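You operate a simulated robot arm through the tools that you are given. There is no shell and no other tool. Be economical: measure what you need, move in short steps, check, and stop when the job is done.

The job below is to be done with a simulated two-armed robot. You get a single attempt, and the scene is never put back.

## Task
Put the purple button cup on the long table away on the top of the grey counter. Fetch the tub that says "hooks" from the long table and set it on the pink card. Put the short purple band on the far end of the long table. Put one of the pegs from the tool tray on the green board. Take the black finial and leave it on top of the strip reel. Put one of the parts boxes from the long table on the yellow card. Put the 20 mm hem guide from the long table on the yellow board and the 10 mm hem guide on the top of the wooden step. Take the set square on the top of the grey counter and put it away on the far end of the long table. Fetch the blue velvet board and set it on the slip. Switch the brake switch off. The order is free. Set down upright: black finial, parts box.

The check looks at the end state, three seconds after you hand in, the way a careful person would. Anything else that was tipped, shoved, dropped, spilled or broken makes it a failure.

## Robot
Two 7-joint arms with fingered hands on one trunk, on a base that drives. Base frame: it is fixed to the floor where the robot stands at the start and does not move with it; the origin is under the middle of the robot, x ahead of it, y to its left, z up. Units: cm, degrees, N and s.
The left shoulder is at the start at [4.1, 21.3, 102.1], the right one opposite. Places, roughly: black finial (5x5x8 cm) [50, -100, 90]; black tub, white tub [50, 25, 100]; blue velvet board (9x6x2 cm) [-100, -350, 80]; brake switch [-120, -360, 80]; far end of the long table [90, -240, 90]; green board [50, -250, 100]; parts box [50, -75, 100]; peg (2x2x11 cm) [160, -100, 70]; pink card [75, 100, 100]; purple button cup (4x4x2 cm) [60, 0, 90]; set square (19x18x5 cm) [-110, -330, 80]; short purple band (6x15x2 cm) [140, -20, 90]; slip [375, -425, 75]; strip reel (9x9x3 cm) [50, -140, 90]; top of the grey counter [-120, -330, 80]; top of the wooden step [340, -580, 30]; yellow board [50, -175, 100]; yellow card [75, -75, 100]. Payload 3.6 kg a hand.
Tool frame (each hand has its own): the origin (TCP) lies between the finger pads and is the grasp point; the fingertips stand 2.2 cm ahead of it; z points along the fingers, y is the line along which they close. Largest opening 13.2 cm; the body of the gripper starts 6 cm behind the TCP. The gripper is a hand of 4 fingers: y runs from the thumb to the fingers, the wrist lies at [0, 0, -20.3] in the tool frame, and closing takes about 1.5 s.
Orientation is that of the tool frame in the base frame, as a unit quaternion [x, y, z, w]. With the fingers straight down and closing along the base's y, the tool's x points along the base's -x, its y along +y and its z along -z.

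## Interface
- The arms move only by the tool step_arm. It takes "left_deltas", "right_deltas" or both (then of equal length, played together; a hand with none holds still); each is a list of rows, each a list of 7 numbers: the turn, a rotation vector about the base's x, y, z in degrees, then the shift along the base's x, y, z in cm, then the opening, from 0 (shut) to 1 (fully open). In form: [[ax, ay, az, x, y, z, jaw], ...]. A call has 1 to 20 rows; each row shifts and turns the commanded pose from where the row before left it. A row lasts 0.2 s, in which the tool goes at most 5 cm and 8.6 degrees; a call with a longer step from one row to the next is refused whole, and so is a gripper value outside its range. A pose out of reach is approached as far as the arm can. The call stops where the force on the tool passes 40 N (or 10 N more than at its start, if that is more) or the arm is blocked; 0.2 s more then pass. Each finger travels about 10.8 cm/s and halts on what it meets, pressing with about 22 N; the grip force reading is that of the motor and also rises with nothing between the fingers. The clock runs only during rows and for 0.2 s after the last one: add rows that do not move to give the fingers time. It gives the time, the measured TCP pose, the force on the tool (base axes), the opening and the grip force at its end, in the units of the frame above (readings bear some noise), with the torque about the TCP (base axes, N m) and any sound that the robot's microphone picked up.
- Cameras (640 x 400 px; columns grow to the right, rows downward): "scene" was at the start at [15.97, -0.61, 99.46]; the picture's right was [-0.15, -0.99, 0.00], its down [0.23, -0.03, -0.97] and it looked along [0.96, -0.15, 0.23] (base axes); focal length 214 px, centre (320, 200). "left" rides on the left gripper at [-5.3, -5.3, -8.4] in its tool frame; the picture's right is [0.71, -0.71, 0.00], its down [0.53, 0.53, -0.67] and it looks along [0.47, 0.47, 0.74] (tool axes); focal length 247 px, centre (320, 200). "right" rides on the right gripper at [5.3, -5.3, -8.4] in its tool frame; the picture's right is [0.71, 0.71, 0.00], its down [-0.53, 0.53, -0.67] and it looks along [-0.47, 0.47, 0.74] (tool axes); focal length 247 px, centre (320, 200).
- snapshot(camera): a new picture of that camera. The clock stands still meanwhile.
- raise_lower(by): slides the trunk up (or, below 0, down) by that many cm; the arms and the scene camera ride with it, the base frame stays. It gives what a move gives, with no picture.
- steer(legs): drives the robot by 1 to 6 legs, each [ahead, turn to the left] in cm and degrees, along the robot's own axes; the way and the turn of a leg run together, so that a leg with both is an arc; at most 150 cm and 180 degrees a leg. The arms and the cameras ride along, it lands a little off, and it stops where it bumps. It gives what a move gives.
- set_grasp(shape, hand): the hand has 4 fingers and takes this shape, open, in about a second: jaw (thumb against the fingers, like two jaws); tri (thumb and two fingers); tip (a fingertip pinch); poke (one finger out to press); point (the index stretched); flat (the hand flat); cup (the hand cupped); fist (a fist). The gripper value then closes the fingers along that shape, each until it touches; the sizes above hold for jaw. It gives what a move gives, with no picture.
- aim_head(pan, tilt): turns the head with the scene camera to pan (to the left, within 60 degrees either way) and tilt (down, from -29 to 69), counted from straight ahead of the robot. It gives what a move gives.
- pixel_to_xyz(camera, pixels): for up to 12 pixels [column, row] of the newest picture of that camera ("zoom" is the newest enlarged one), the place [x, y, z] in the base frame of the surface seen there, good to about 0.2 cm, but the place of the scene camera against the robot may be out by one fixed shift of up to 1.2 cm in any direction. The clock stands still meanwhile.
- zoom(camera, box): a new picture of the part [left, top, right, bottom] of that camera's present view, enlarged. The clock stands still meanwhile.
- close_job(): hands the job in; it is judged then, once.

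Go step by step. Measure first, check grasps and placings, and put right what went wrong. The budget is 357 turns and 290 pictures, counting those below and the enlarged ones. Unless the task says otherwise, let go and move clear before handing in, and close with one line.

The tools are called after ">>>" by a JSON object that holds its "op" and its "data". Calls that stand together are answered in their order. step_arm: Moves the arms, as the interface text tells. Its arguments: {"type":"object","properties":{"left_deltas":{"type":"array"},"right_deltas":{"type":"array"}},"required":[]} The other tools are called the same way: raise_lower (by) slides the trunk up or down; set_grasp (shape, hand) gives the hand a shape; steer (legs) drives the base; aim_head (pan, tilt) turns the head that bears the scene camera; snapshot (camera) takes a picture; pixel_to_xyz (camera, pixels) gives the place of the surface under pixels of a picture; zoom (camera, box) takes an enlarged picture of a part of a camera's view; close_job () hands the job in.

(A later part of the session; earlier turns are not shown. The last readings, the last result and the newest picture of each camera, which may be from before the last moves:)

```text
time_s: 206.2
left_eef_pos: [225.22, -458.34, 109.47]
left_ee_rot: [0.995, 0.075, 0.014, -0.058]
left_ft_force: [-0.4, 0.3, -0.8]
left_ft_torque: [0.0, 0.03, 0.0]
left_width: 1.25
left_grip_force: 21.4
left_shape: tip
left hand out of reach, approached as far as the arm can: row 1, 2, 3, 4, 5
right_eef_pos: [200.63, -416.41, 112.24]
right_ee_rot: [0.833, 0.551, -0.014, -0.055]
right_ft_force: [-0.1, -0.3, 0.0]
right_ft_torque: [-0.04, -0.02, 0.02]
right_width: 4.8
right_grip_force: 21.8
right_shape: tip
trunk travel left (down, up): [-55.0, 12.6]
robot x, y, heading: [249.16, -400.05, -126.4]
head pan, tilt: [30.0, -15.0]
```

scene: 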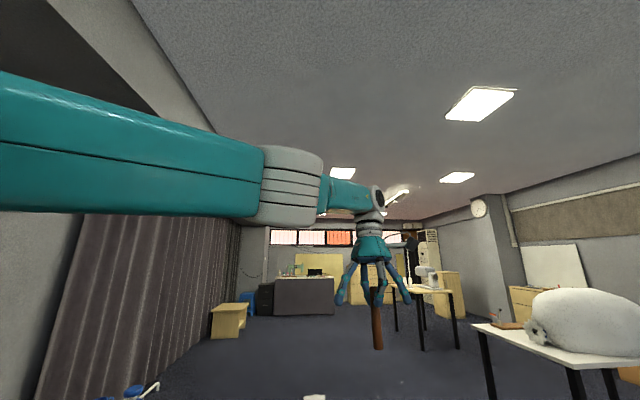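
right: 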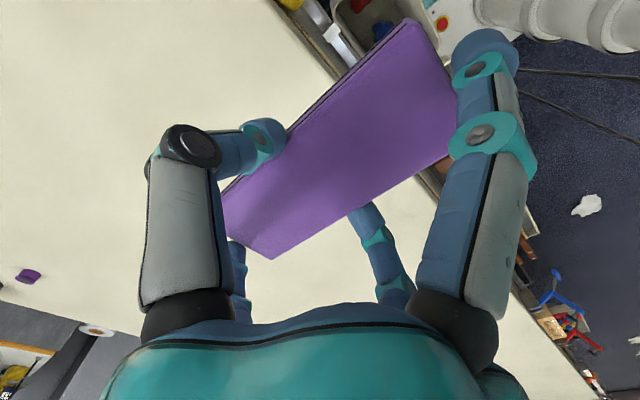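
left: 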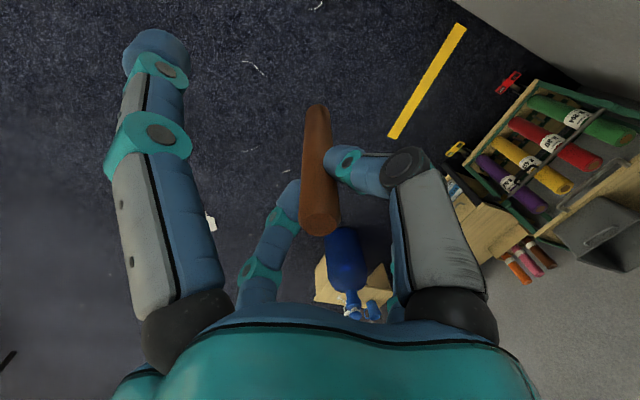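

>>> {"op": "step_arm", "data": {"left_deltas": [[0, 0, 0, 4, -1, 2, 0], [0, 0, 0, 4, -1, 2, 0], [0, 0, 0, 4, 1, 2, 0], [0, 0, 0, 4, 1, 2, 0], [0, 0, 0, 4, 1, 0, 0], [0, 0, 0, 0, 0, 0, 0], [0, 0, 0, 0, 0, 0, 0]]}}

>>> {"op": "snapshot", "data": {"camera": "scene"}}

```text
time_s: 207.8
left_eef_pos: [237.57, -467.62, 118.94]
left_ee_rot: [0.995, 0.075, 0.014, -0.058]
left_ft_force: [0.5, 0.8, 0.1]
left_ft_torque: [0.01, 0.02, 0.03]
left_width: 1.27
left_grip_force: 21.9
left_shape: tip
left hand out of reach, approached as far as the arm can: row 1, 2, 3, 4, 5
right_eef_pos: [200.76, -416.44, 112.18]
right_ee_rot: [0.833, 0.551, -0.014, -0.055]
right_ft_force: [0.1, 0.2, -0.5]
right_ft_torque: [-0.03, 0.01, 0.03]
right_width: 4.8
right_grip_force: 21.6
right_shape: tip
trunk travel left (down, up): [-55.0, 12.6]
robot x, y, heading: [249.56, -399.96, -126.2]
head pan, tilt: [30.0, -15.0]
```

```text
215 pictures are left
```

scene: 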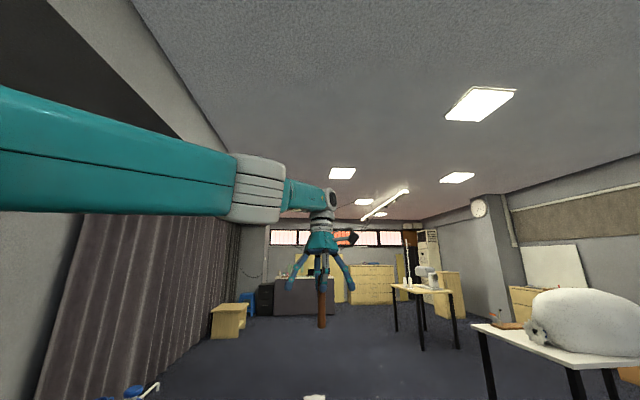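

>>> {"op": "step_arm", "data": {"left_deltas": [[0, 0, 0, 1, 2, 4, 0], [0, 0, 0, 1, 2, 4, 0], [0, 0, 0, 1, 2, 4, 0], [0, 0, 0, 1, 2, 4, 0], [0, 0, 0, 1, 2, 3, 0], [0, 0, 0, 1, 2, 2, 0], [0, 0, 0, 0, 0, 0, 0], [0, 0, 0, 0, 0, 0, 0]]}}

>>> {"op": "snapshot", "data": {"camera": "scene"}}

```text
time_s: 209.6
left_eef_pos: [241.69, -458.36, 140.73]
left_ee_rot: [0.995, 0.075, 0.014, -0.057]
left_ft_force: [0.7, 0.2, -0.1]
left_ft_torque: [0.0, -0.01, 0.01]
left_width: 1.29
left_grip_force: 22.1
left_shape: tip
left hand out of reach, approached as far as the arm can: row 1, 2, 3
right_eef_pos: [200.87, -416.38, 112.17]
right_ee_rot: [0.833, 0.551, -0.014, -0.054]
right_ft_force: [0.0, 1.2, -0.1]
right_ft_torque: [-0.03, 0.02, 0.0]
right_width: 4.8
right_grip_force: 22.1
right_shape: tip
trunk travel left (down, up): [-55.0, 12.6]
robot x, y, heading: [249.08, -400.16, -126.5]
head pan, tilt: [30.0, -15.0]
```

```text
214 pictures are left
```

scene: 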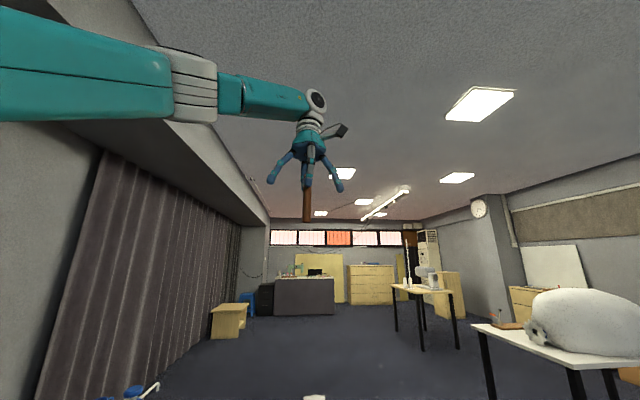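

That unlocked it (the elbow is bent again). I draw the hand in further, then lower.

>>> {"op": "step_arm", "data": {"left_deltas": [[0, 0, 0, 0, 3.5, 0, 0], [0, 0, 0, 0, 3.5, 0, 0], [0, 0, 0, 0, 3.5, -1, 0], [0, 0, 0, -1, 2, -4, 0], [0, 0, 0, -1, 2, -4, 0], [0, 0, 0, -1, 0, -4, 0], [0, 0, 0, -1, 0, -4, 0], [0, 0, 0, -1, 0, -4, 0], [0, 0, 0, 0, 0, 0, 0]]}}

>>> {"op": "snapshot", "data": {"camera": "scene"}}

```text
time_s: 211.6
left_eef_pos: [236.9, -444.1, 119.85]
left_ee_rot: [0.995, 0.075, 0.013, -0.057]
left_ft_force: [-0.8, 0.0, -0.5]
left_ft_torque: [-0.02, 0.0, 0.0]
left_width: 1.29
left_grip_force: 22.8
left_shape: tip
right_eef_pos: [200.79, -416.26, 112.18]
right_ee_rot: [0.833, 0.55, -0.014, -0.055]
right_ft_force: [-0.8, -0.4, -0.7]
right_ft_torque: [-0.01, 0.0, 0.0]
right_width: 4.81
right_grip_force: 22.2
right_shape: tip
trunk travel left (down, up): [-55.0, 12.6]
robot x, y, heading: [249.55, -400.41, -126.2]
head pan, tilt: [30.0, -15.0]
```

```text
213 pictures are left
```

scene: 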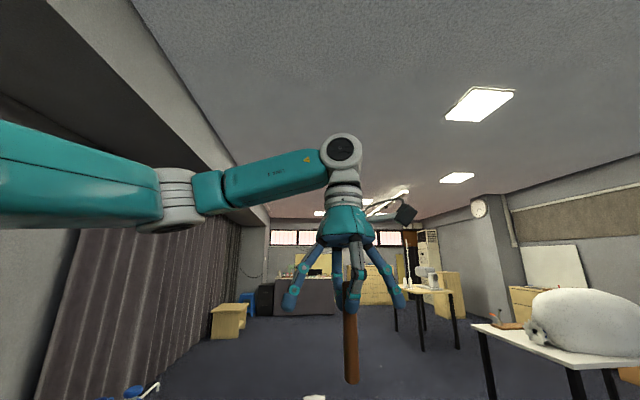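

Arm back to normal. I level both tools, then continue turning west.

>>> {"op": "step_arm", "data": {"left_deltas": [[-6.6, 1, 0, 0, 0, 0, 0], [0, 0, 0, 0, 0, 0, 0]], "right_deltas": [[-4.4, -4.8, 0, 0, 0, 0, 0], [0, 0, 0, 0, 0, 0, 0]]}}

>>> {"op": "steer", "data": {"legs": [[0, -54]]}}

>>> {"op": "aim_head", "data": {"pan": -15, "tilt": 25}}

>>> {"op": "snapshot", "data": {"camera": "scene"}}

```text
time_s: 212.2
left_eef_pos: [236.83, -444.26, 119.86]
left_ee_rot: [0.997, 0.074, 0.001, -0.001]
left_ft_force: [-0.3, -0.1, -1.2]
left_ft_torque: [0.02, 0.03, -0.01]
left_width: 1.27
left_grip_force: 22.1
left_shape: tip
right_eef_pos: [200.71, -416.53, 112.09]
right_ee_rot: [0.835, 0.551, 0.001, 0.002]
right_ft_force: [-0.5, -0.3, -0.1]
right_ft_torque: [0.02, 0.01, -0.02]
right_width: 4.78
right_grip_force: 22.7
right_shape: tip
trunk travel left (down, up): [-55.0, 12.6]
robot x, y, heading: [249.38, -400.22, -126.5]
head pan, tilt: [30.0, -15.0]
```

```text
time_s: 214.9
left_eef_pos: [206.18, -417.53, 119.91]
left_ee_rot: [0.93, -0.368, 0.003, 0.001]
left_ft_force: [0.2, 1.2, 0.3]
left_ft_torque: [-0.01, 0.02, 0.0]
left_width: 1.26
left_grip_force: 22.1
left_shape: tip
right_eef_pos: [205.73, -372.04, 112.17]
right_ee_rot: [0.991, 0.132, 0.0, 0.003]
right_ft_force: [0.2, 0.0, -0.5]
right_ft_torque: [-0.04, 0.0, 0.02]
right_width: 4.8
right_grip_force: 21.6
right_shape: tip
trunk travel left (down, up): [-55.0, 12.6]
robot x, y, heading: [248.78, -404.75, -179.4]
head pan, tilt: [30.0, -15.0]
stopped in leg 1: the robot was blocked; the commanded pose is now the measured one
```

```text
time_s: 216.0
left_eef_pos: [206.29, -417.81, 119.92]
left_ee_rot: [0.93, -0.368, 0.001, -0.001]
left_ft_force: [-0.8, -1.1, 0.3]
left_ft_torque: [0.02, -0.05, 0.02]
left_width: 1.22
left_grip_force: 21.4
left_shape: tip
right_eef_pos: [205.78, -372.25, 112.41]
right_ee_rot: [0.991, 0.132, 0.0, 0.001]
right_ft_force: [-0.2, 0.9, 0.6]
right_ft_torque: [-0.02, 0.01, 0.0]
right_width: 4.8
right_grip_force: 21.9
right_shape: tip
trunk travel left (down, up): [-55.0, 12.6]
robot x, y, heading: [248.64, -404.92, -179.5]
head pan, tilt: [-15.0, 25.0]
```

```text
212 pictures are left
```

scene: 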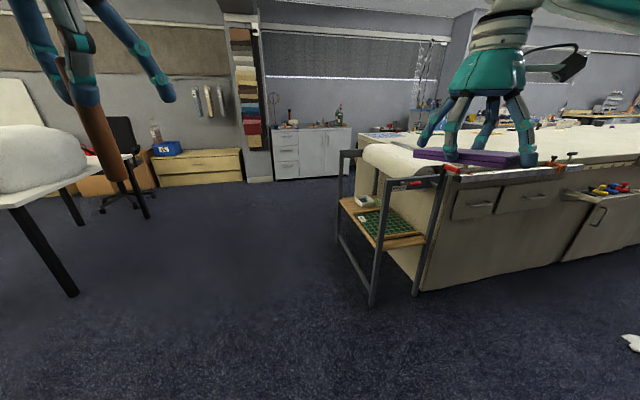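

>>> {"op": "pixel_to_xyz", "data": {"camera": "scene", "pixels": [[370, 303], [340, 240], [75, 295], [148, 218], [275, 180], [345, 175], [240, 180], [400, 160], [345, 152], [310, 132], [60, 190], [415, 290]]}}

>>> {"op": "zoom", "data": {"camera": "scene", "box": [240, 90, 460, 230]}}

```text
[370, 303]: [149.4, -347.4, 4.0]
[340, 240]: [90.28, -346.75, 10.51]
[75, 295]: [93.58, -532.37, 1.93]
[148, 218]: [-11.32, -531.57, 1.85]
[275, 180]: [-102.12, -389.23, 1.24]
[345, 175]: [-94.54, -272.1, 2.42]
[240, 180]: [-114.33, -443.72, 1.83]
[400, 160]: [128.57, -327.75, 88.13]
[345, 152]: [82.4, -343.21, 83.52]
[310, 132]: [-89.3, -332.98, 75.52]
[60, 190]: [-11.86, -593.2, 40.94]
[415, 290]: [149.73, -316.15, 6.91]
```

```text
2.86 times, centred on (350, 160) of scene
```

zoom: 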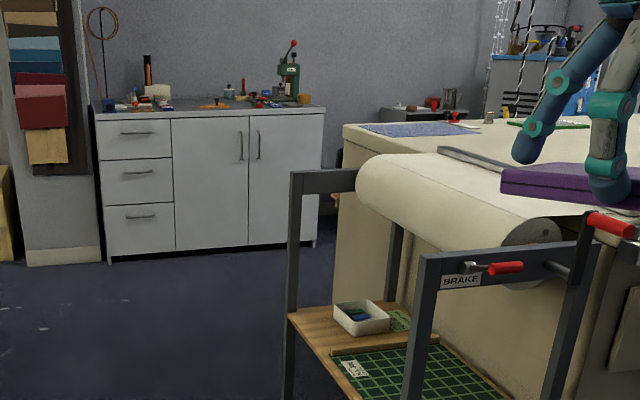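

The grey counter is at x≈-95, y -390…-272; the corridor along y≈-405 is free. I drive west.

>>> {"op": "steer", "data": {"legs": [[150, 0], [118, 0]]}}

>>> {"op": "steer", "data": {"legs": [[0, -45]]}}

>>> {"op": "aim_head", "data": {"pan": 0, "tilt": 30}}

>>> {"op": "snapshot", "data": {"camera": "scene"}}

```text
time_s: 229.1
left_eef_pos: [-61.65, -427.83, 119.93]
left_ee_rot: [0.936, -0.353, 0.002, -0.001]
left_ft_force: [-0.2, -0.9, -0.2]
left_ft_torque: [0.02, -0.01, 0.01]
left_width: 1.27
left_grip_force: 22.0
left_shape: tip
right_eef_pos: [-63.53, -382.2, 112.24]
right_ee_rot: [0.989, 0.148, -0.001, 0.001]
right_ft_force: [-0.6, 0.1, -0.6]
right_ft_torque: [-0.03, -0.01, 0.03]
right_width: 4.79
right_grip_force: 21.8
right_shape: tip
trunk travel left (down, up): [-55.0, 12.6]
robot x, y, heading: [-19.7, -413.58, -177.7]
head pan, tilt: [-15.0, 25.0]
```

```text
time_s: 231.5
left_eef_pos: [-59.9, -394.2, 119.95]
left_ee_rot: [0.734, -0.679, 0.002, -0.001]
left_ft_force: [0.1, 0.0, 0.2]
left_ft_torque: [-0.02, -0.03, -0.01]
left_width: 1.24
left_grip_force: 22.1
left_shape: tip
right_eef_pos: [-29.37, -360.22, 112.34]
right_ee_rot: [0.972, -0.236, -0.001, 0.001]
right_ft_force: [0.0, 0.2, -0.4]
right_ft_torque: [0.01, 0.0, -0.02]
right_width: 4.79
right_grip_force: 22.5
right_shape: tip
trunk travel left (down, up): [-55.0, 12.6]
robot x, y, heading: [-21.6, -415.95, 138.3]
head pan, tilt: [-15.0, 25.0]
```

```text
time_s: 232.2
left_eef_pos: [-59.84, -394.36, 120.0]
left_ee_rot: [0.734, -0.679, 0.001, 0.001]
left_ft_force: [0.1, 0.6, -0.2]
left_ft_torque: [0.0, -0.01, -0.01]
left_width: 1.25
left_grip_force: 22.4
left_shape: tip
right_eef_pos: [-29.5, -360.37, 112.32]
right_ee_rot: [0.972, -0.235, -0.001, 0.001]
right_ft_force: [-0.2, 0.6, -0.9]
right_ft_torque: [0.01, -0.04, 0.0]
right_width: 4.81
right_grip_force: 22.2
right_shape: tip
trunk travel left (down, up): [-55.0, 12.6]
robot x, y, heading: [-21.83, -416.03, 138.0]
head pan, tilt: [0.0, 30.0]
```

```text
210 pictures are left
```

scene: 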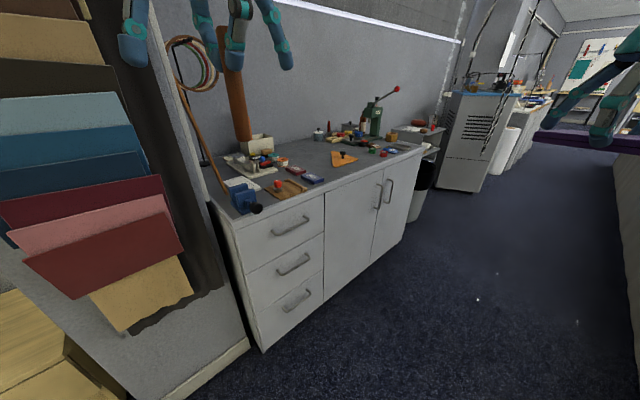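

The grey counter is in view at (320,170). I zoom on it.

>>> {"op": "zoom", "data": {"camera": "scene", "box": [210, 90, 450, 240]}}

>>> {"op": "pixel_to_xyz", "data": {"camera": "scene", "pixels": [[343, 157], [245, 165], [290, 188], [245, 198], [313, 180], [295, 170], [375, 118], [265, 348], [225, 215], [420, 145], [437, 185], [380, 143]]}}

```text
2.67 times, centred on (330, 165) of scene
```

zoom: 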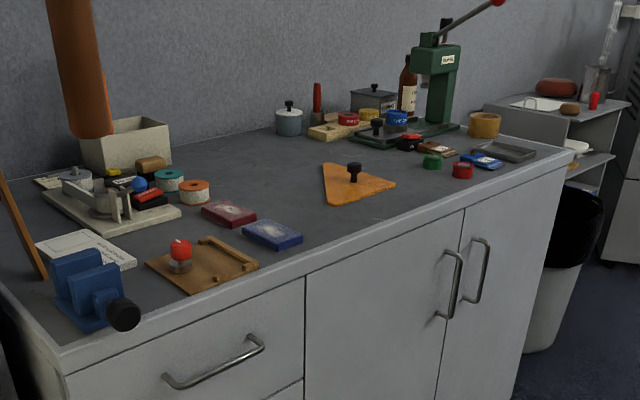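

```text
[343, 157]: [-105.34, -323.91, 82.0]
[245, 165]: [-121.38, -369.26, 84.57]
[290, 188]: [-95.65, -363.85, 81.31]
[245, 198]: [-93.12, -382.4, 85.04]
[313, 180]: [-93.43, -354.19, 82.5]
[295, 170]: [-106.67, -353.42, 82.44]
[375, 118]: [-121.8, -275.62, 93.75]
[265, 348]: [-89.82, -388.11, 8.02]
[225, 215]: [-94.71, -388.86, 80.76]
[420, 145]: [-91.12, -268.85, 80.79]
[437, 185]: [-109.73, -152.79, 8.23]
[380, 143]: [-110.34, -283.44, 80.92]
```

The orange set square is at (-105,-324), blue board at (-93,-354), and the counter has free areas. I proceed north to the green board.

>>> {"op": "steer", "data": {"legs": [[0, -48]]}}

>>> {"op": "steer", "data": {"legs": [[150, 0], [20, 0]]}}

>>> {"op": "aim_head", "data": {"pan": -55, "tilt": 35}}

>>> {"op": "snapshot", "data": {"camera": "scene"}}

```text
time_s: 235.2
left_eef_pos: [-29.44, -372.77, 120.16]
left_ee_rot: [-0.381, 0.925, 0.0, -0.002]
left_ft_force: [0.0, 0.6, -0.4]
left_ft_torque: [0.0, 0.07, 0.0]
left_width: 1.26
left_grip_force: 21.3
left_shape: tip
right_eef_pos: [16.12, -374.21, 112.33]
right_ee_rot: [0.782, -0.623, -0.003, 0.002]
right_ft_force: [0.1, 0.4, -0.9]
right_ft_torque: [0.03, 0.02, -0.01]
right_width: 4.77
right_grip_force: 21.6
right_shape: tip
trunk travel left (down, up): [-55.0, 12.6]
robot x, y, heading: [-25.79, -415.76, 89.3]
head pan, tilt: [0.0, 30.0]
stopped in leg 1: the robot was blocked; the commanded pose is now the measured one
```

```text
time_s: 243.9
left_eef_pos: [-33.04, -202.67, 120.13]
left_ee_rot: [-0.399, 0.917, -0.002, -0.001]
left_ft_force: [0.5, 0.0, -0.3]
left_ft_torque: [0.0, 0.0, 0.01]
left_width: 1.22
left_grip_force: 22.1
left_shape: tip
right_eef_pos: [12.61, -202.15, 112.43]
right_ee_rot: [0.795, -0.606, -0.001, 0.002]
right_ft_force: [0.9, 0.3, -0.9]
right_ft_torque: [-0.02, 0.0, 0.02]
right_width: 4.79
right_grip_force: 21.8
right_shape: tip
trunk travel left (down, up): [-55.0, 12.6]
robot x, y, heading: [-27.46, -245.73, 91.3]
head pan, tilt: [0.0, 30.0]
```

```text
time_s: 245.1
left_eef_pos: [-33.08, -202.81, 120.18]
left_ee_rot: [-0.399, 0.917, 0.0, 0.0]
left_ft_force: [-0.4, 0.1, -0.3]
left_ft_torque: [0.01, 0.02, -0.01]
left_width: 1.24
left_grip_force: 22.2
left_shape: tip
right_eef_pos: [12.71, -202.39, 112.6]
right_ee_rot: [0.795, -0.607, -0.002, 0.0]
right_ft_force: [0.2, -0.1, -0.1]
right_ft_torque: [0.01, -0.02, -0.01]
right_width: 4.8
right_grip_force: 21.6
right_shape: tip
trunk travel left (down, up): [-55.0, 12.6]
robot x, y, heading: [-27.4, -245.45, 91.3]
head pan, tilt: [-55.0, 35.0]
```

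```text
208 pictures are left
```

scene: 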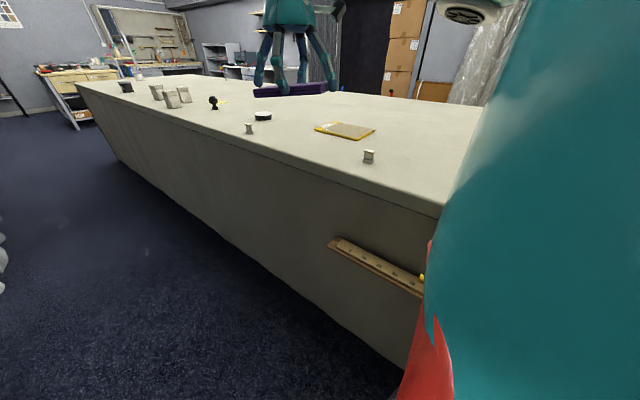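

>>> {"op": "pixel_to_xyz", "data": {"camera": "scene", "pixels": [[332, 243], [380, 268], [420, 292], [425, 277], [330, 238], [346, 131], [369, 155], [250, 127], [263, 116]]}}

>>> {"op": "steer", "data": {"legs": [[0, -45]]}}

>>> {"op": "aim_head", "data": {"pan": -50, "tilt": 40}}

>>> {"op": "snapshot", "data": {"camera": "scene"}}

```text
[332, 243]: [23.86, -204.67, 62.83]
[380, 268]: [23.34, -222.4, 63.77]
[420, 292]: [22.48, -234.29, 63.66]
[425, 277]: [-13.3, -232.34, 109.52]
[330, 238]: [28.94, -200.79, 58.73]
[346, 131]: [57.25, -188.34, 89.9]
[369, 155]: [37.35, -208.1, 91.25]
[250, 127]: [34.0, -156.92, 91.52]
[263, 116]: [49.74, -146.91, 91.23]
```

```text
time_s: 247.6
left_eef_pos: [-0.67, -211.66, 120.11]
left_ee_rot: [-0.012, 1.0, -0.001, -0.001]
left_ft_force: [0.2, 0.0, -0.7]
left_ft_torque: [0.0, 0.04, -0.02]
left_width: 1.25
left_grip_force: 22.4
left_shape: tip
right_eef_pos: [31.54, -244.02, 112.57]
right_ee_rot: [-0.497, 0.868, 0.003, 0.0]
right_ft_force: [-0.5, 0.0, 0.1]
right_ft_torque: [-0.02, 0.02, 0.02]
right_width: 4.77
right_grip_force: 22.2
right_shape: tip
trunk travel left (down, up): [-55.0, 12.6]
robot x, y, heading: [-29.97, -242.83, 45.7]
head pan, tilt: [-55.0, 35.0]
```

```text
time_s: 248.3
left_eef_pos: [-0.68, -211.75, 120.25]
left_ee_rot: [-0.011, 1.0, 0.0, -0.002]
left_ft_force: [0.0, -0.3, -0.3]
left_ft_torque: [0.02, -0.01, 0.03]
left_width: 1.25
left_grip_force: 21.6
left_shape: tip
right_eef_pos: [31.6, -244.07, 112.33]
right_ee_rot: [-0.497, 0.868, 0.003, 0.0]
right_ft_force: [-1.0, -0.5, -0.2]
right_ft_torque: [0.05, 0.01, 0.0]
right_width: 4.77
right_grip_force: 21.8
right_shape: tip
trunk travel left (down, up): [-55.0, 12.6]
robot x, y, heading: [-29.97, -243.05, 45.8]
head pan, tilt: [-50.0, 40.0]
```

```text
207 pictures are left
```

scene: 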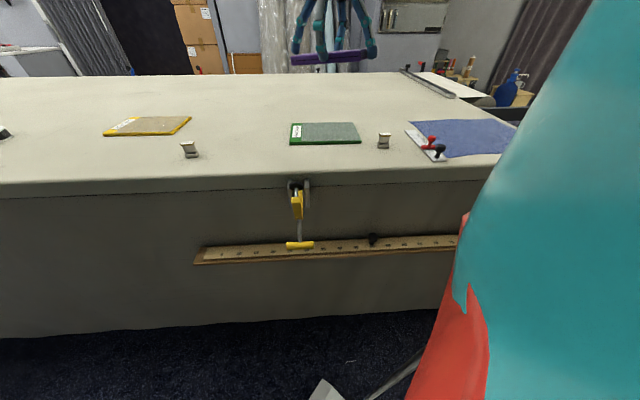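

I see the green board (325,132), the yellow board (148,125), and a free spot between. I finish facing the table and approach.

>>> {"op": "steer", "data": {"legs": [[0, -45]]}}

>>> {"op": "steer", "data": {"legs": [[23, 0]]}}

>>> {"op": "aim_head", "data": {"pan": 0, "tilt": 45}}

>>> {"op": "snapshot", "data": {"camera": "scene"}}

```text
time_s: 251.0
left_eef_pos: [13.05, -242.53, 120.35]
left_ee_rot: [0.379, 0.925, 0.002, -0.001]
left_ft_force: [-0.2, -0.2, 0.3]
left_ft_torque: [0.06, -0.01, 0.03]
left_width: 1.27
left_grip_force: 22.4
left_shape: tip
right_eef_pos: [12.18, -288.18, 112.72]
right_ee_rot: [-0.121, 0.993, 0.003, 0.003]
right_ft_force: [0.2, -0.1, -1.0]
right_ft_torque: [0.03, -0.01, -0.04]
right_width: 4.78
right_grip_force: 21.9
right_shape: tip
trunk travel left (down, up): [-55.0, 12.6]
robot x, y, heading: [-29.59, -239.35, 0.6]
head pan, tilt: [-50.0, 40.0]
stopped in leg 1: the robot was blocked; the commanded pose is now the measured one
```

```text
time_s: 252.8
left_eef_pos: [36.64, -242.32, 120.17]
left_ee_rot: [0.379, 0.925, 0.0, -0.002]
left_ft_force: [0.7, 0.3, 0.0]
left_ft_torque: [0.01, 0.02, -0.01]
left_width: 1.23
left_grip_force: 22.2
left_shape: tip
right_eef_pos: [35.74, -287.89, 112.73]
right_ee_rot: [-0.119, 0.993, 0.003, 0.003]
right_ft_force: [-0.1, -0.3, -0.6]
right_ft_torque: [0.01, 0.01, -0.03]
right_width: 4.73
right_grip_force: 22.2
right_shape: tip
trunk travel left (down, up): [-55.0, 12.6]
robot x, y, heading: [-6.28, -239.51, 0.1]
head pan, tilt: [-50.0, 40.0]
```

```text
time_s: 254.0
left_eef_pos: [36.48, -242.28, 120.4]
left_ee_rot: [0.379, 0.925, 0.001, -0.001]
left_ft_force: [-0.1, -0.3, 0.0]
left_ft_torque: [0.0, 0.0, -0.03]
left_width: 1.23
left_grip_force: 22.6
left_shape: tip
right_eef_pos: [35.6, -287.79, 112.84]
right_ee_rot: [-0.119, 0.993, 0.002, 0.004]
right_ft_force: [0.9, 0.0, -1.7]
right_ft_torque: [0.0, -0.01, 0.01]
right_width: 4.74
right_grip_force: 22.1
right_shape: tip
trunk travel left (down, up): [-55.0, 12.6]
robot x, y, heading: [-6.56, -238.88, 0.1]
head pan, tilt: [0.0, 45.0]
```

```text
206 pictures are left
```

scene: 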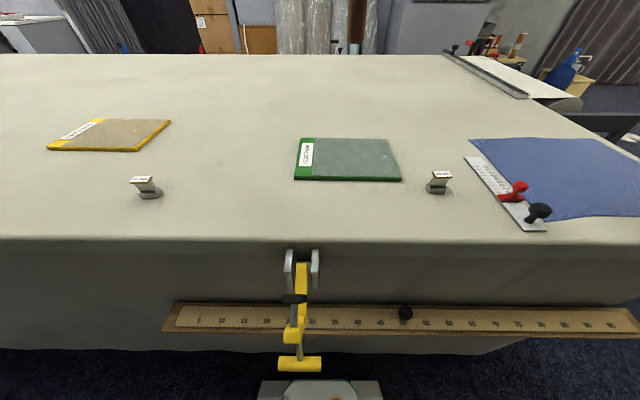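

>>> {"op": "pixel_to_xyz", "data": {"camera": "scene", "pixels": [[297, 180], [401, 180], [388, 140], [300, 140], [350, 160], [170, 121], [50, 150], [148, 186], [438, 181], [500, 190], [80, 135], [130, 150]]}}

>>> {"op": "zoom", "data": {"camera": "scene", "box": [120, 160, 180, 210]}}

>>> {"op": "zoom", "data": {"camera": "scene", "box": [410, 155, 470, 205]}}

>>> {"op": "zoom", "data": {"camera": "scene", "box": [280, 120, 420, 200]}}

```text
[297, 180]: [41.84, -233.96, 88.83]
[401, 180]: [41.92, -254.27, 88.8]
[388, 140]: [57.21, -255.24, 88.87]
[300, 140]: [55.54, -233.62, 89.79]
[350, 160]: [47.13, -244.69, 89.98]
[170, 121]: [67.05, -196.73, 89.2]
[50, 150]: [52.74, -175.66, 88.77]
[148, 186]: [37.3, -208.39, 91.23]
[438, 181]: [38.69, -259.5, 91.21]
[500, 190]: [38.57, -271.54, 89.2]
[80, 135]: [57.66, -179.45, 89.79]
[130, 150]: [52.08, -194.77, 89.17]
```

```text
8.00 times, centred on (150, 185) of scene
```

zoom: 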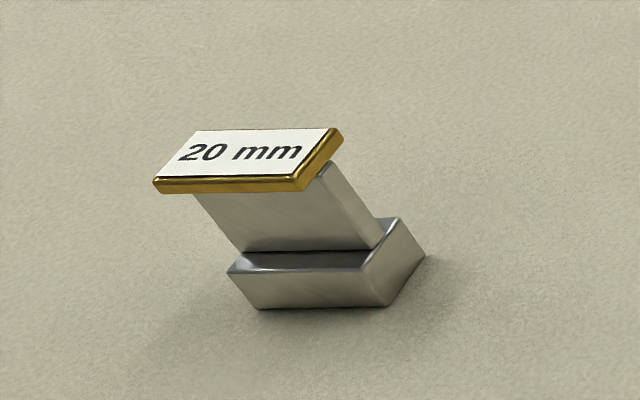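

```text
8.00 times, centred on (440, 180) of scene
```

zoom: 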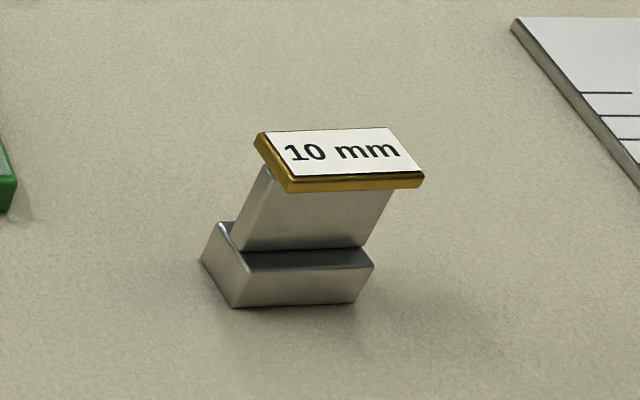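

```text
4.57 times, centred on (350, 160) of scene
```

zoom: 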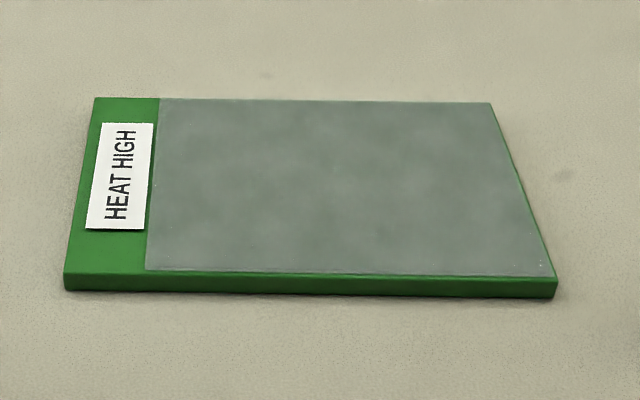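

The guides read 20 mm at (37,-208) and 10 mm at (39,-259). The green board centre is ≈(49.4,-244.1), top 89.2. I bring the peg over it.

>>> {"op": "step_arm", "data": {"left_deltas": [[0, 0, 0, 3.4, -0.4, -3, 0], [0, 0, 0, 3.4, -0.4, -3, 0], [0, 0, 0, 3.4, -0.4, -3, 0], [0, 0, 0, 3.4, -0.4, -3, 0], [0, 0, 0, 0, 0, -3, 0], [0, 0, 0, 0, 0, -3, 0], [0, 0, 0, 0, 0, 0, 0]]}}

>>> {"op": "snapshot", "data": {"camera": "scene"}}

>>> {"op": "snapshot", "data": {"camera": "left"}}

```text
time_s: 255.6
left_eef_pos: [48.72, -242.54, 101.77]
left_ee_rot: [0.379, 0.926, 0.002, -0.002]
left_ft_force: [1.1, 0.1, -1.1]
left_ft_torque: [0.0, -0.02, -0.02]
left_width: 1.25
left_grip_force: 22.5
left_shape: tip
left hand out of reach, approached as far as the arm can: row 4, 6
right_eef_pos: [35.55, -287.79, 112.77]
right_ee_rot: [-0.119, 0.993, 0.002, 0.003]
right_ft_force: [-0.4, 0.9, -1.1]
right_ft_torque: [0.02, 0.0, 0.0]
right_width: 4.76
right_grip_force: 21.6
right_shape: tip
trunk travel left (down, up): [-55.0, 12.6]
robot x, y, heading: [-6.15, -239.23, 0.1]
head pan, tilt: [0.0, 45.0]
```

```text
202 pictures are left
```

scene: 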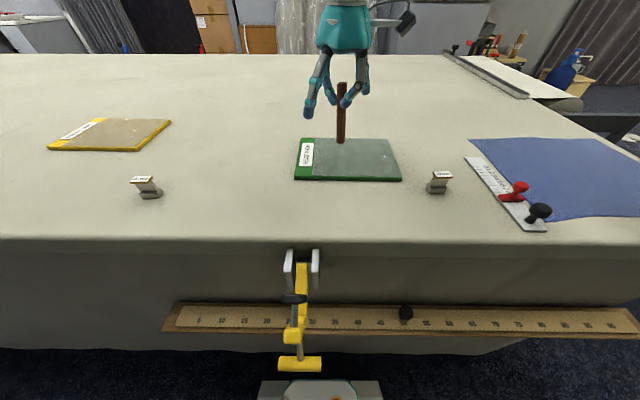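

```text
201 pictures are left
```

left: 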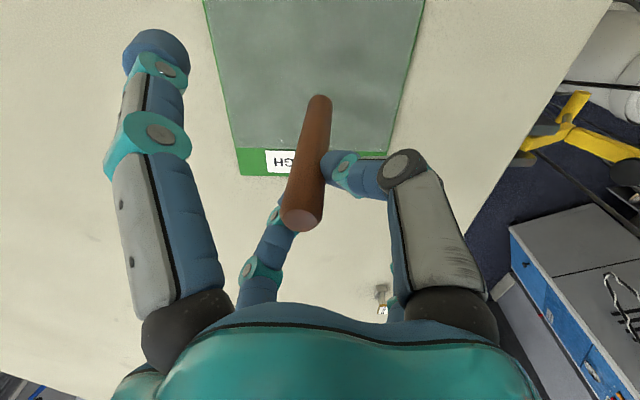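

The peg seems slightly pivoted in the pinch; I measure its ends.

>>> {"op": "pixel_to_xyz", "data": {"camera": "left", "pixels": [[320, 104], [318, 120], [302, 214], [306, 195], [312, 160]]}}

>>> {"op": "pixel_to_xyz", "data": {"camera": "scene", "pixels": [[341, 138], [341, 120], [343, 90], [342, 84]]}}

```text
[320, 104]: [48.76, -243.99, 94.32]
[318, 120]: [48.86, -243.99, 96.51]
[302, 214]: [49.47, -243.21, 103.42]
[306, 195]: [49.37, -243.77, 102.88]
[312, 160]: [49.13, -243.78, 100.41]
```

```text
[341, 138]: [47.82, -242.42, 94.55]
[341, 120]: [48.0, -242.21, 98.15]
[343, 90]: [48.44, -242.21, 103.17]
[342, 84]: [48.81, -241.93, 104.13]
```

Peg leans ≈4.3° (top toward +x). I drive 4 cm nearer, correct the tilt and lower near the board.

>>> {"op": "step_arm", "data": {"left_deltas": [[1, -4.3, 0, 0, 0, 2, 0], [0, 0, 0, 0, 0, 0, 0]]}}

>>> {"op": "steer", "data": {"legs": [[4, 0]]}}

>>> {"op": "step_arm", "data": {"left_deltas": [[0, 0, 0, -2.5, -2, 0, 0], [0, 0, 0, 0, 0, -2, 0], [0, 0, 0, 0, 0, -1.5, 0], [0, 0, 0, 0, 0, 0, 0]]}}

>>> {"op": "snapshot", "data": {"camera": "scene"}}

>>> {"op": "snapshot", "data": {"camera": "left"}}

```text
time_s: 256.2
left_eef_pos: [48.48, -242.98, 104.02]
left_ee_rot: [0.38, 0.924, 0.022, 0.03]
left_ft_force: [-0.2, -0.3, -0.6]
left_ft_torque: [0.01, -0.04, -0.01]
left_width: 1.22
left_grip_force: 21.3
left_shape: tip
right_eef_pos: [35.53, -288.03, 112.72]
right_ee_rot: [-0.12, 0.993, 0.002, 0.003]
right_ft_force: [1.0, 0.3, -1.0]
right_ft_torque: [0.01, 0.01, 0.0]
right_width: 4.72
right_grip_force: 21.8
right_shape: tip
trunk travel left (down, up): [-55.0, 12.6]
robot x, y, heading: [-6.11, -238.82, 0.4]
head pan, tilt: [0.0, 45.0]
```

```text
time_s: 257.1
left_eef_pos: [53.01, -242.71, 104.08]
left_ee_rot: [0.379, 0.925, 0.022, 0.03]
left_ft_force: [-0.2, 0.1, -0.7]
left_ft_torque: [0.01, 0.02, 0.02]
left_width: 1.23
left_grip_force: 22.0
left_shape: tip
right_eef_pos: [39.89, -287.79, 112.73]
right_ee_rot: [-0.119, 0.993, 0.003, 0.002]
right_ft_force: [0.3, -0.3, -1.3]
right_ft_torque: [0.0, 0.01, 0.01]
right_width: 4.77
right_grip_force: 22.0
right_shape: tip
trunk travel left (down, up): [-55.0, 12.6]
robot x, y, heading: [-2.21, -238.6, -0.1]
head pan, tilt: [0.0, 45.0]
```

```text
time_s: 258.1
left_eef_pos: [50.3, -244.69, 100.69]
left_ee_rot: [0.378, 0.925, 0.022, 0.03]
left_ft_force: [0.1, -0.4, 0.1]
left_ft_torque: [-0.02, -0.02, 0.0]
left_width: 1.2
left_grip_force: 21.9
left_shape: tip
right_eef_pos: [39.86, -287.74, 112.68]
right_ee_rot: [-0.119, 0.993, 0.002, 0.002]
right_ft_force: [-0.7, 0.3, -1.9]
right_ft_torque: [0.0, 0.05, 0.01]
right_width: 4.73
right_grip_force: 21.8
right_shape: tip
trunk travel left (down, up): [-55.0, 12.6]
robot x, y, heading: [-2.07, -239.07, -0.0]
head pan, tilt: [0.0, 45.0]
```

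```text
200 pictures are left
```

scene: 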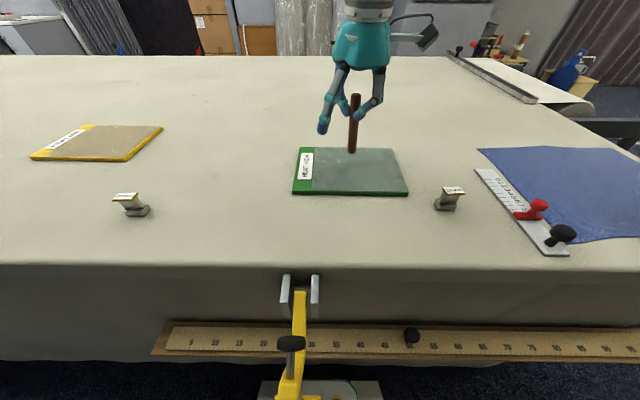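

```text
199 pictures are left
```

left: 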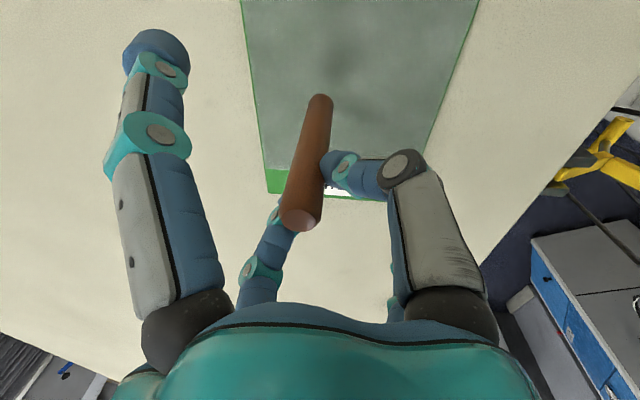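

>>> {"op": "step_arm", "data": {"left_deltas": [[0, 0, 0, 0, 0, -0.8, 0], [0, 0, 0, 0, 0, -0.6, 0], [0, 0, 0, 0, 0, 0, 0]]}}

>>> {"op": "zoom", "data": {"camera": "scene", "box": [300, 90, 420, 190]}}

```text
time_s: 258.9
left_eef_pos: [50.26, -244.69, 99.19]
left_ee_rot: [0.378, 0.925, 0.022, 0.031]
left_ft_force: [-1.1, 0.0, -0.2]
left_ft_torque: [0.04, 0.02, -0.03]
left_width: 1.21
left_grip_force: 21.9
left_shape: tip
right_eef_pos: [39.73, -287.9, 112.93]
right_ee_rot: [-0.119, 0.993, 0.003, 0.003]
right_ft_force: [0.2, -0.6, 0.1]
right_ft_torque: [-0.01, 0.03, 0.01]
right_width: 4.74
right_grip_force: 21.9
right_shape: tip
trunk travel left (down, up): [-55.0, 12.6]
robot x, y, heading: [-2.28, -238.85, 0.3]
head pan, tilt: [0.0, 45.0]
```

```text
4.00 times, centred on (360, 140) of scene
```

zoom: 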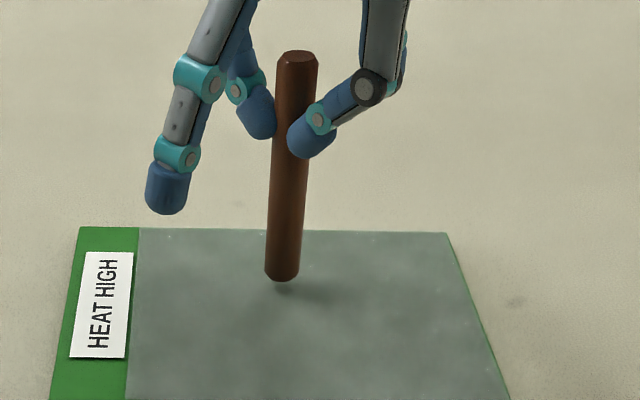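

>>> {"op": "pixel_to_xyz", "data": {"camera": "zoom", "pixels": [[283, 268], [287, 230], [295, 80], [296, 70], [282, 275], [350, 300]]}}

>>> {"op": "pixel_to_xyz", "data": {"camera": "left", "pixels": [[320, 100], [318, 115], [303, 195], [301, 205], [310, 160]]}}

```text
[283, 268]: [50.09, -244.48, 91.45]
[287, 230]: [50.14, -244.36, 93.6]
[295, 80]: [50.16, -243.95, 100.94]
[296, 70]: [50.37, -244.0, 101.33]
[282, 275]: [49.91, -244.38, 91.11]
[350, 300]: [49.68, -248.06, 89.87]
```

```text
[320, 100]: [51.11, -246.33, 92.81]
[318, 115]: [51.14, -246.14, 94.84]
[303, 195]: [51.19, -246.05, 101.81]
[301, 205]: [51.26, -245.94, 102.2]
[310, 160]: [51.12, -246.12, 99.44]
```

Remaining lean ≈2.5° (top toward +y). I correct it and lower to contact.

>>> {"op": "step_arm", "data": {"left_deltas": [[2.3, 0, 0, 0, 0, -0.4, 0], [0, 0, 0, 0, 0, -0.3, 0], [0, 0, 0, 0, 0, 0, 0]]}}

>>> {"op": "zoom", "data": {"camera": "scene", "box": [300, 90, 420, 190]}}

```text
time_s: 259.6
left_eef_pos: [50.33, -244.69, 98.56]
left_ee_rot: [0.38, 0.924, 0.042, 0.022]
left_ft_force: [0.1, -0.1, -0.1]
left_ft_torque: [0.05, -0.02, 0.0]
left_width: 1.23
left_grip_force: 21.9
left_shape: tip
right_eef_pos: [39.77, -287.86, 112.82]
right_ee_rot: [-0.119, 0.993, 0.003, 0.003]
right_ft_force: [0.3, 0.2, -1.1]
right_ft_torque: [-0.04, 0.0, 0.01]
right_width: 4.75
right_grip_force: 22.3
right_shape: tip
trunk travel left (down, up): [-55.0, 12.6]
robot x, y, heading: [-2.33, -239.33, 0.1]
head pan, tilt: [0.0, 45.0]
```

```text
4.00 times, centred on (360, 140) of scene
```

zoom: 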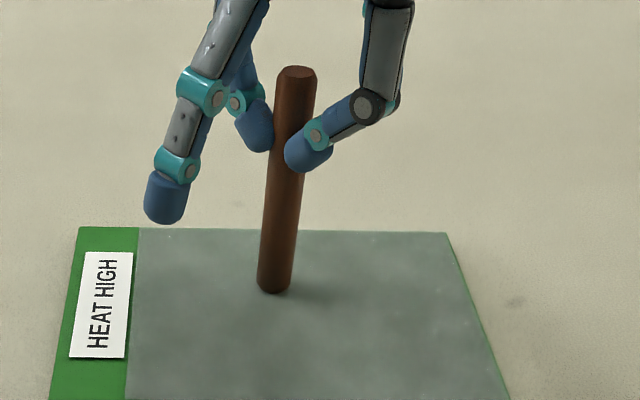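

>>> {"op": "step_arm", "data": {"left_deltas": [[0, 0, 0, 0, 0, -0.25, 0], [0, 0, 0, 0, 0, 0, 0]]}}

```text
time_s: 260.2
left_eef_pos: [50.4, -244.8, 98.42]
left_ee_rot: [0.379, 0.924, 0.041, 0.024]
left_ft_force: [-0.4, 0.5, 3.5]
left_ft_torque: [0.04, -0.06, 0.0]
left_width: 1.2
left_grip_force: 21.5
left_shape: tip
right_eef_pos: [39.78, -287.81, 112.89]
right_ee_rot: [-0.119, 0.993, 0.003, 0.003]
right_ft_force: [-0.1, 0.3, -0.8]
right_ft_torque: [-0.02, -0.02, 0.0]
right_width: 4.72
right_grip_force: 21.7
right_shape: tip
trunk travel left (down, up): [-55.0, 12.6]
robot x, y, heading: [-2.17, -238.92, 0.1]
head pan, tilt: [0.0, 45.0]
```

Contact felt (+3.5 N). I press a touch and open slowly.

>>> {"op": "step_arm", "data": {"left_deltas": [[0, 0, 0, 0, 0, -0.15, 0], [0, 0, 0, 0, 0, 0, 0], [0, 0, 0, 0, 0, 0, 0.11], [0, 0, 0, 0, 0, 0, 0.13], [0, 0, 0, 0, 0, 0, 0.16], [0, 0, 0, 0, 0, 0, 0.2], [0, 0, 0, 0, 0, 0, 0.3], [0, 0, 0, 0, 0, 0, 0.45]]}}

>>> {"op": "zoom", "data": {"camera": "scene", "box": [300, 90, 420, 190]}}

```text
time_s: 262.1
left_eef_pos: [50.27, -244.72, 98.17]
left_ee_rot: [0.379, 0.924, 0.041, 0.023]
left_ft_force: [0.4, -0.1, -0.6]
left_ft_torque: [-0.01, 0.01, 0.0]
left_width: 5.91
left_grip_force: 0.2
left_shape: tip
right_eef_pos: [39.79, -287.8, 112.86]
right_ee_rot: [-0.12, 0.993, 0.003, 0.002]
right_ft_force: [0.7, -0.3, -0.1]
right_ft_torque: [0.04, 0.01, 0.0]
right_width: 4.77
right_grip_force: 21.7
right_shape: tip
trunk travel left (down, up): [-55.0, 12.6]
robot x, y, heading: [-2.26, -238.97, 0.3]
head pan, tilt: [0.0, 45.0]
```

```text
4.00 times, centred on (360, 140) of scene
```

zoom: 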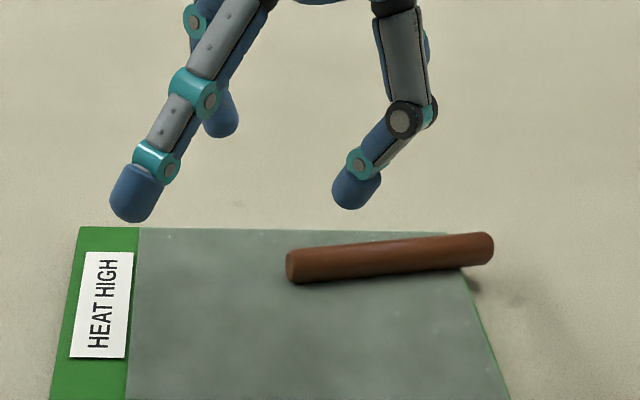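

The peg toppled but lies on the green board, overhanging its right edge a little. I'll re-grip it lying down and move it inward. First I measure it.

>>> {"op": "pixel_to_xyz", "data": {"camera": "zoom", "pixels": [[293, 258], [390, 250], [485, 240], [340, 254], [440, 245]]}}

>>> {"op": "step_arm", "data": {"left_deltas": [[-2, 4.3, -8, 0, 0, 2, 0.5], [-2, 0, -8, 0, 0, 2, 0.5], [0, 0, -8, 0, 0, 2, 0.5], [0, 0, -8, 0, 0, 2, 0.5], [0, 0, -8, 0, 0, 0, 0.5], [0, 0, -5, 0, 0, 0, 0.5], [0, 0, 0, 0, 0, 0, 0.5]]}}

>>> {"op": "snapshot", "data": {"camera": "left"}}

```text
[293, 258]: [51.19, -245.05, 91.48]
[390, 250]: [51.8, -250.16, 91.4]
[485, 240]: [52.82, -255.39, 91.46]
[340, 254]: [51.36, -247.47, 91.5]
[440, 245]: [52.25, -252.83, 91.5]
```

```text
refused: row 1 steps farther than a row can; nothing moved
```

```text
195 pictures are left
```

left: 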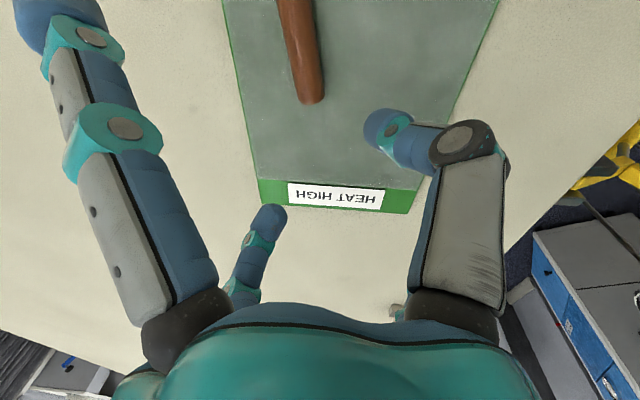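

>>> {"op": "step_arm", "data": {"left_deltas": [[-3.3, 4.2, 0, 0, 0, 3, 0.5], [0, 0, -8, 0.5, -1, 3, 0.5], [0, 0, -8, 0.5, -1, 2, 0.5], [0, 0, -8, 0.5, -1, 0, 0.5], [0, 0, -8, 0.5, -1, 0, 0.5], [0, 0, -4.5, 0.5, -1, 0, 0.5], [0, 0, 0, 0, 0, 0, 0.5]]}}

>>> {"op": "snapshot", "data": {"camera": "left"}}

```text
time_s: 263.6
left_eef_pos: [49.92, -246.65, 105.58]
left_ee_rot: [0.644, 0.765, -0.002, -0.003]
left_ft_force: [-0.6, 0.7, -0.8]
left_ft_torque: [-0.03, 0.01, -0.02]
left_width: 6.59
left_grip_force: 0.0
left_shape: tip
left hand out of reach, approached as far as the arm can: row 3, 4, 5, 6
right_eef_pos: [39.8, -287.76, 112.79]
right_ee_rot: [-0.119, 0.993, 0.002, 0.003]
right_ft_force: [-0.1, 1.2, -0.4]
right_ft_torque: [0.0, 0.04, -0.02]
right_width: 4.77
right_grip_force: 22.3
right_shape: tip
trunk travel left (down, up): [-55.0, 12.6]
robot x, y, heading: [-2.33, -238.9, 0.1]
head pan, tilt: [0.0, 45.0]
```

```text
194 pictures are left
```

left: 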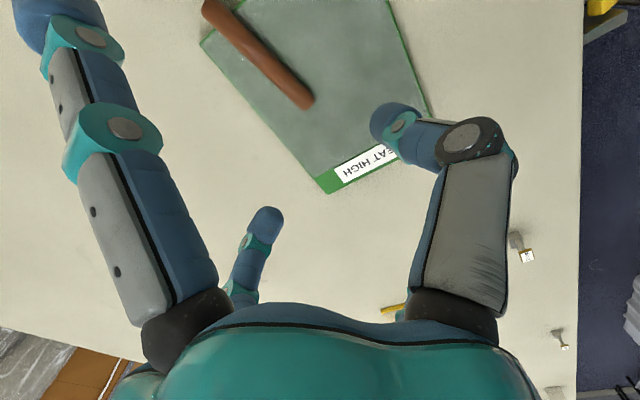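

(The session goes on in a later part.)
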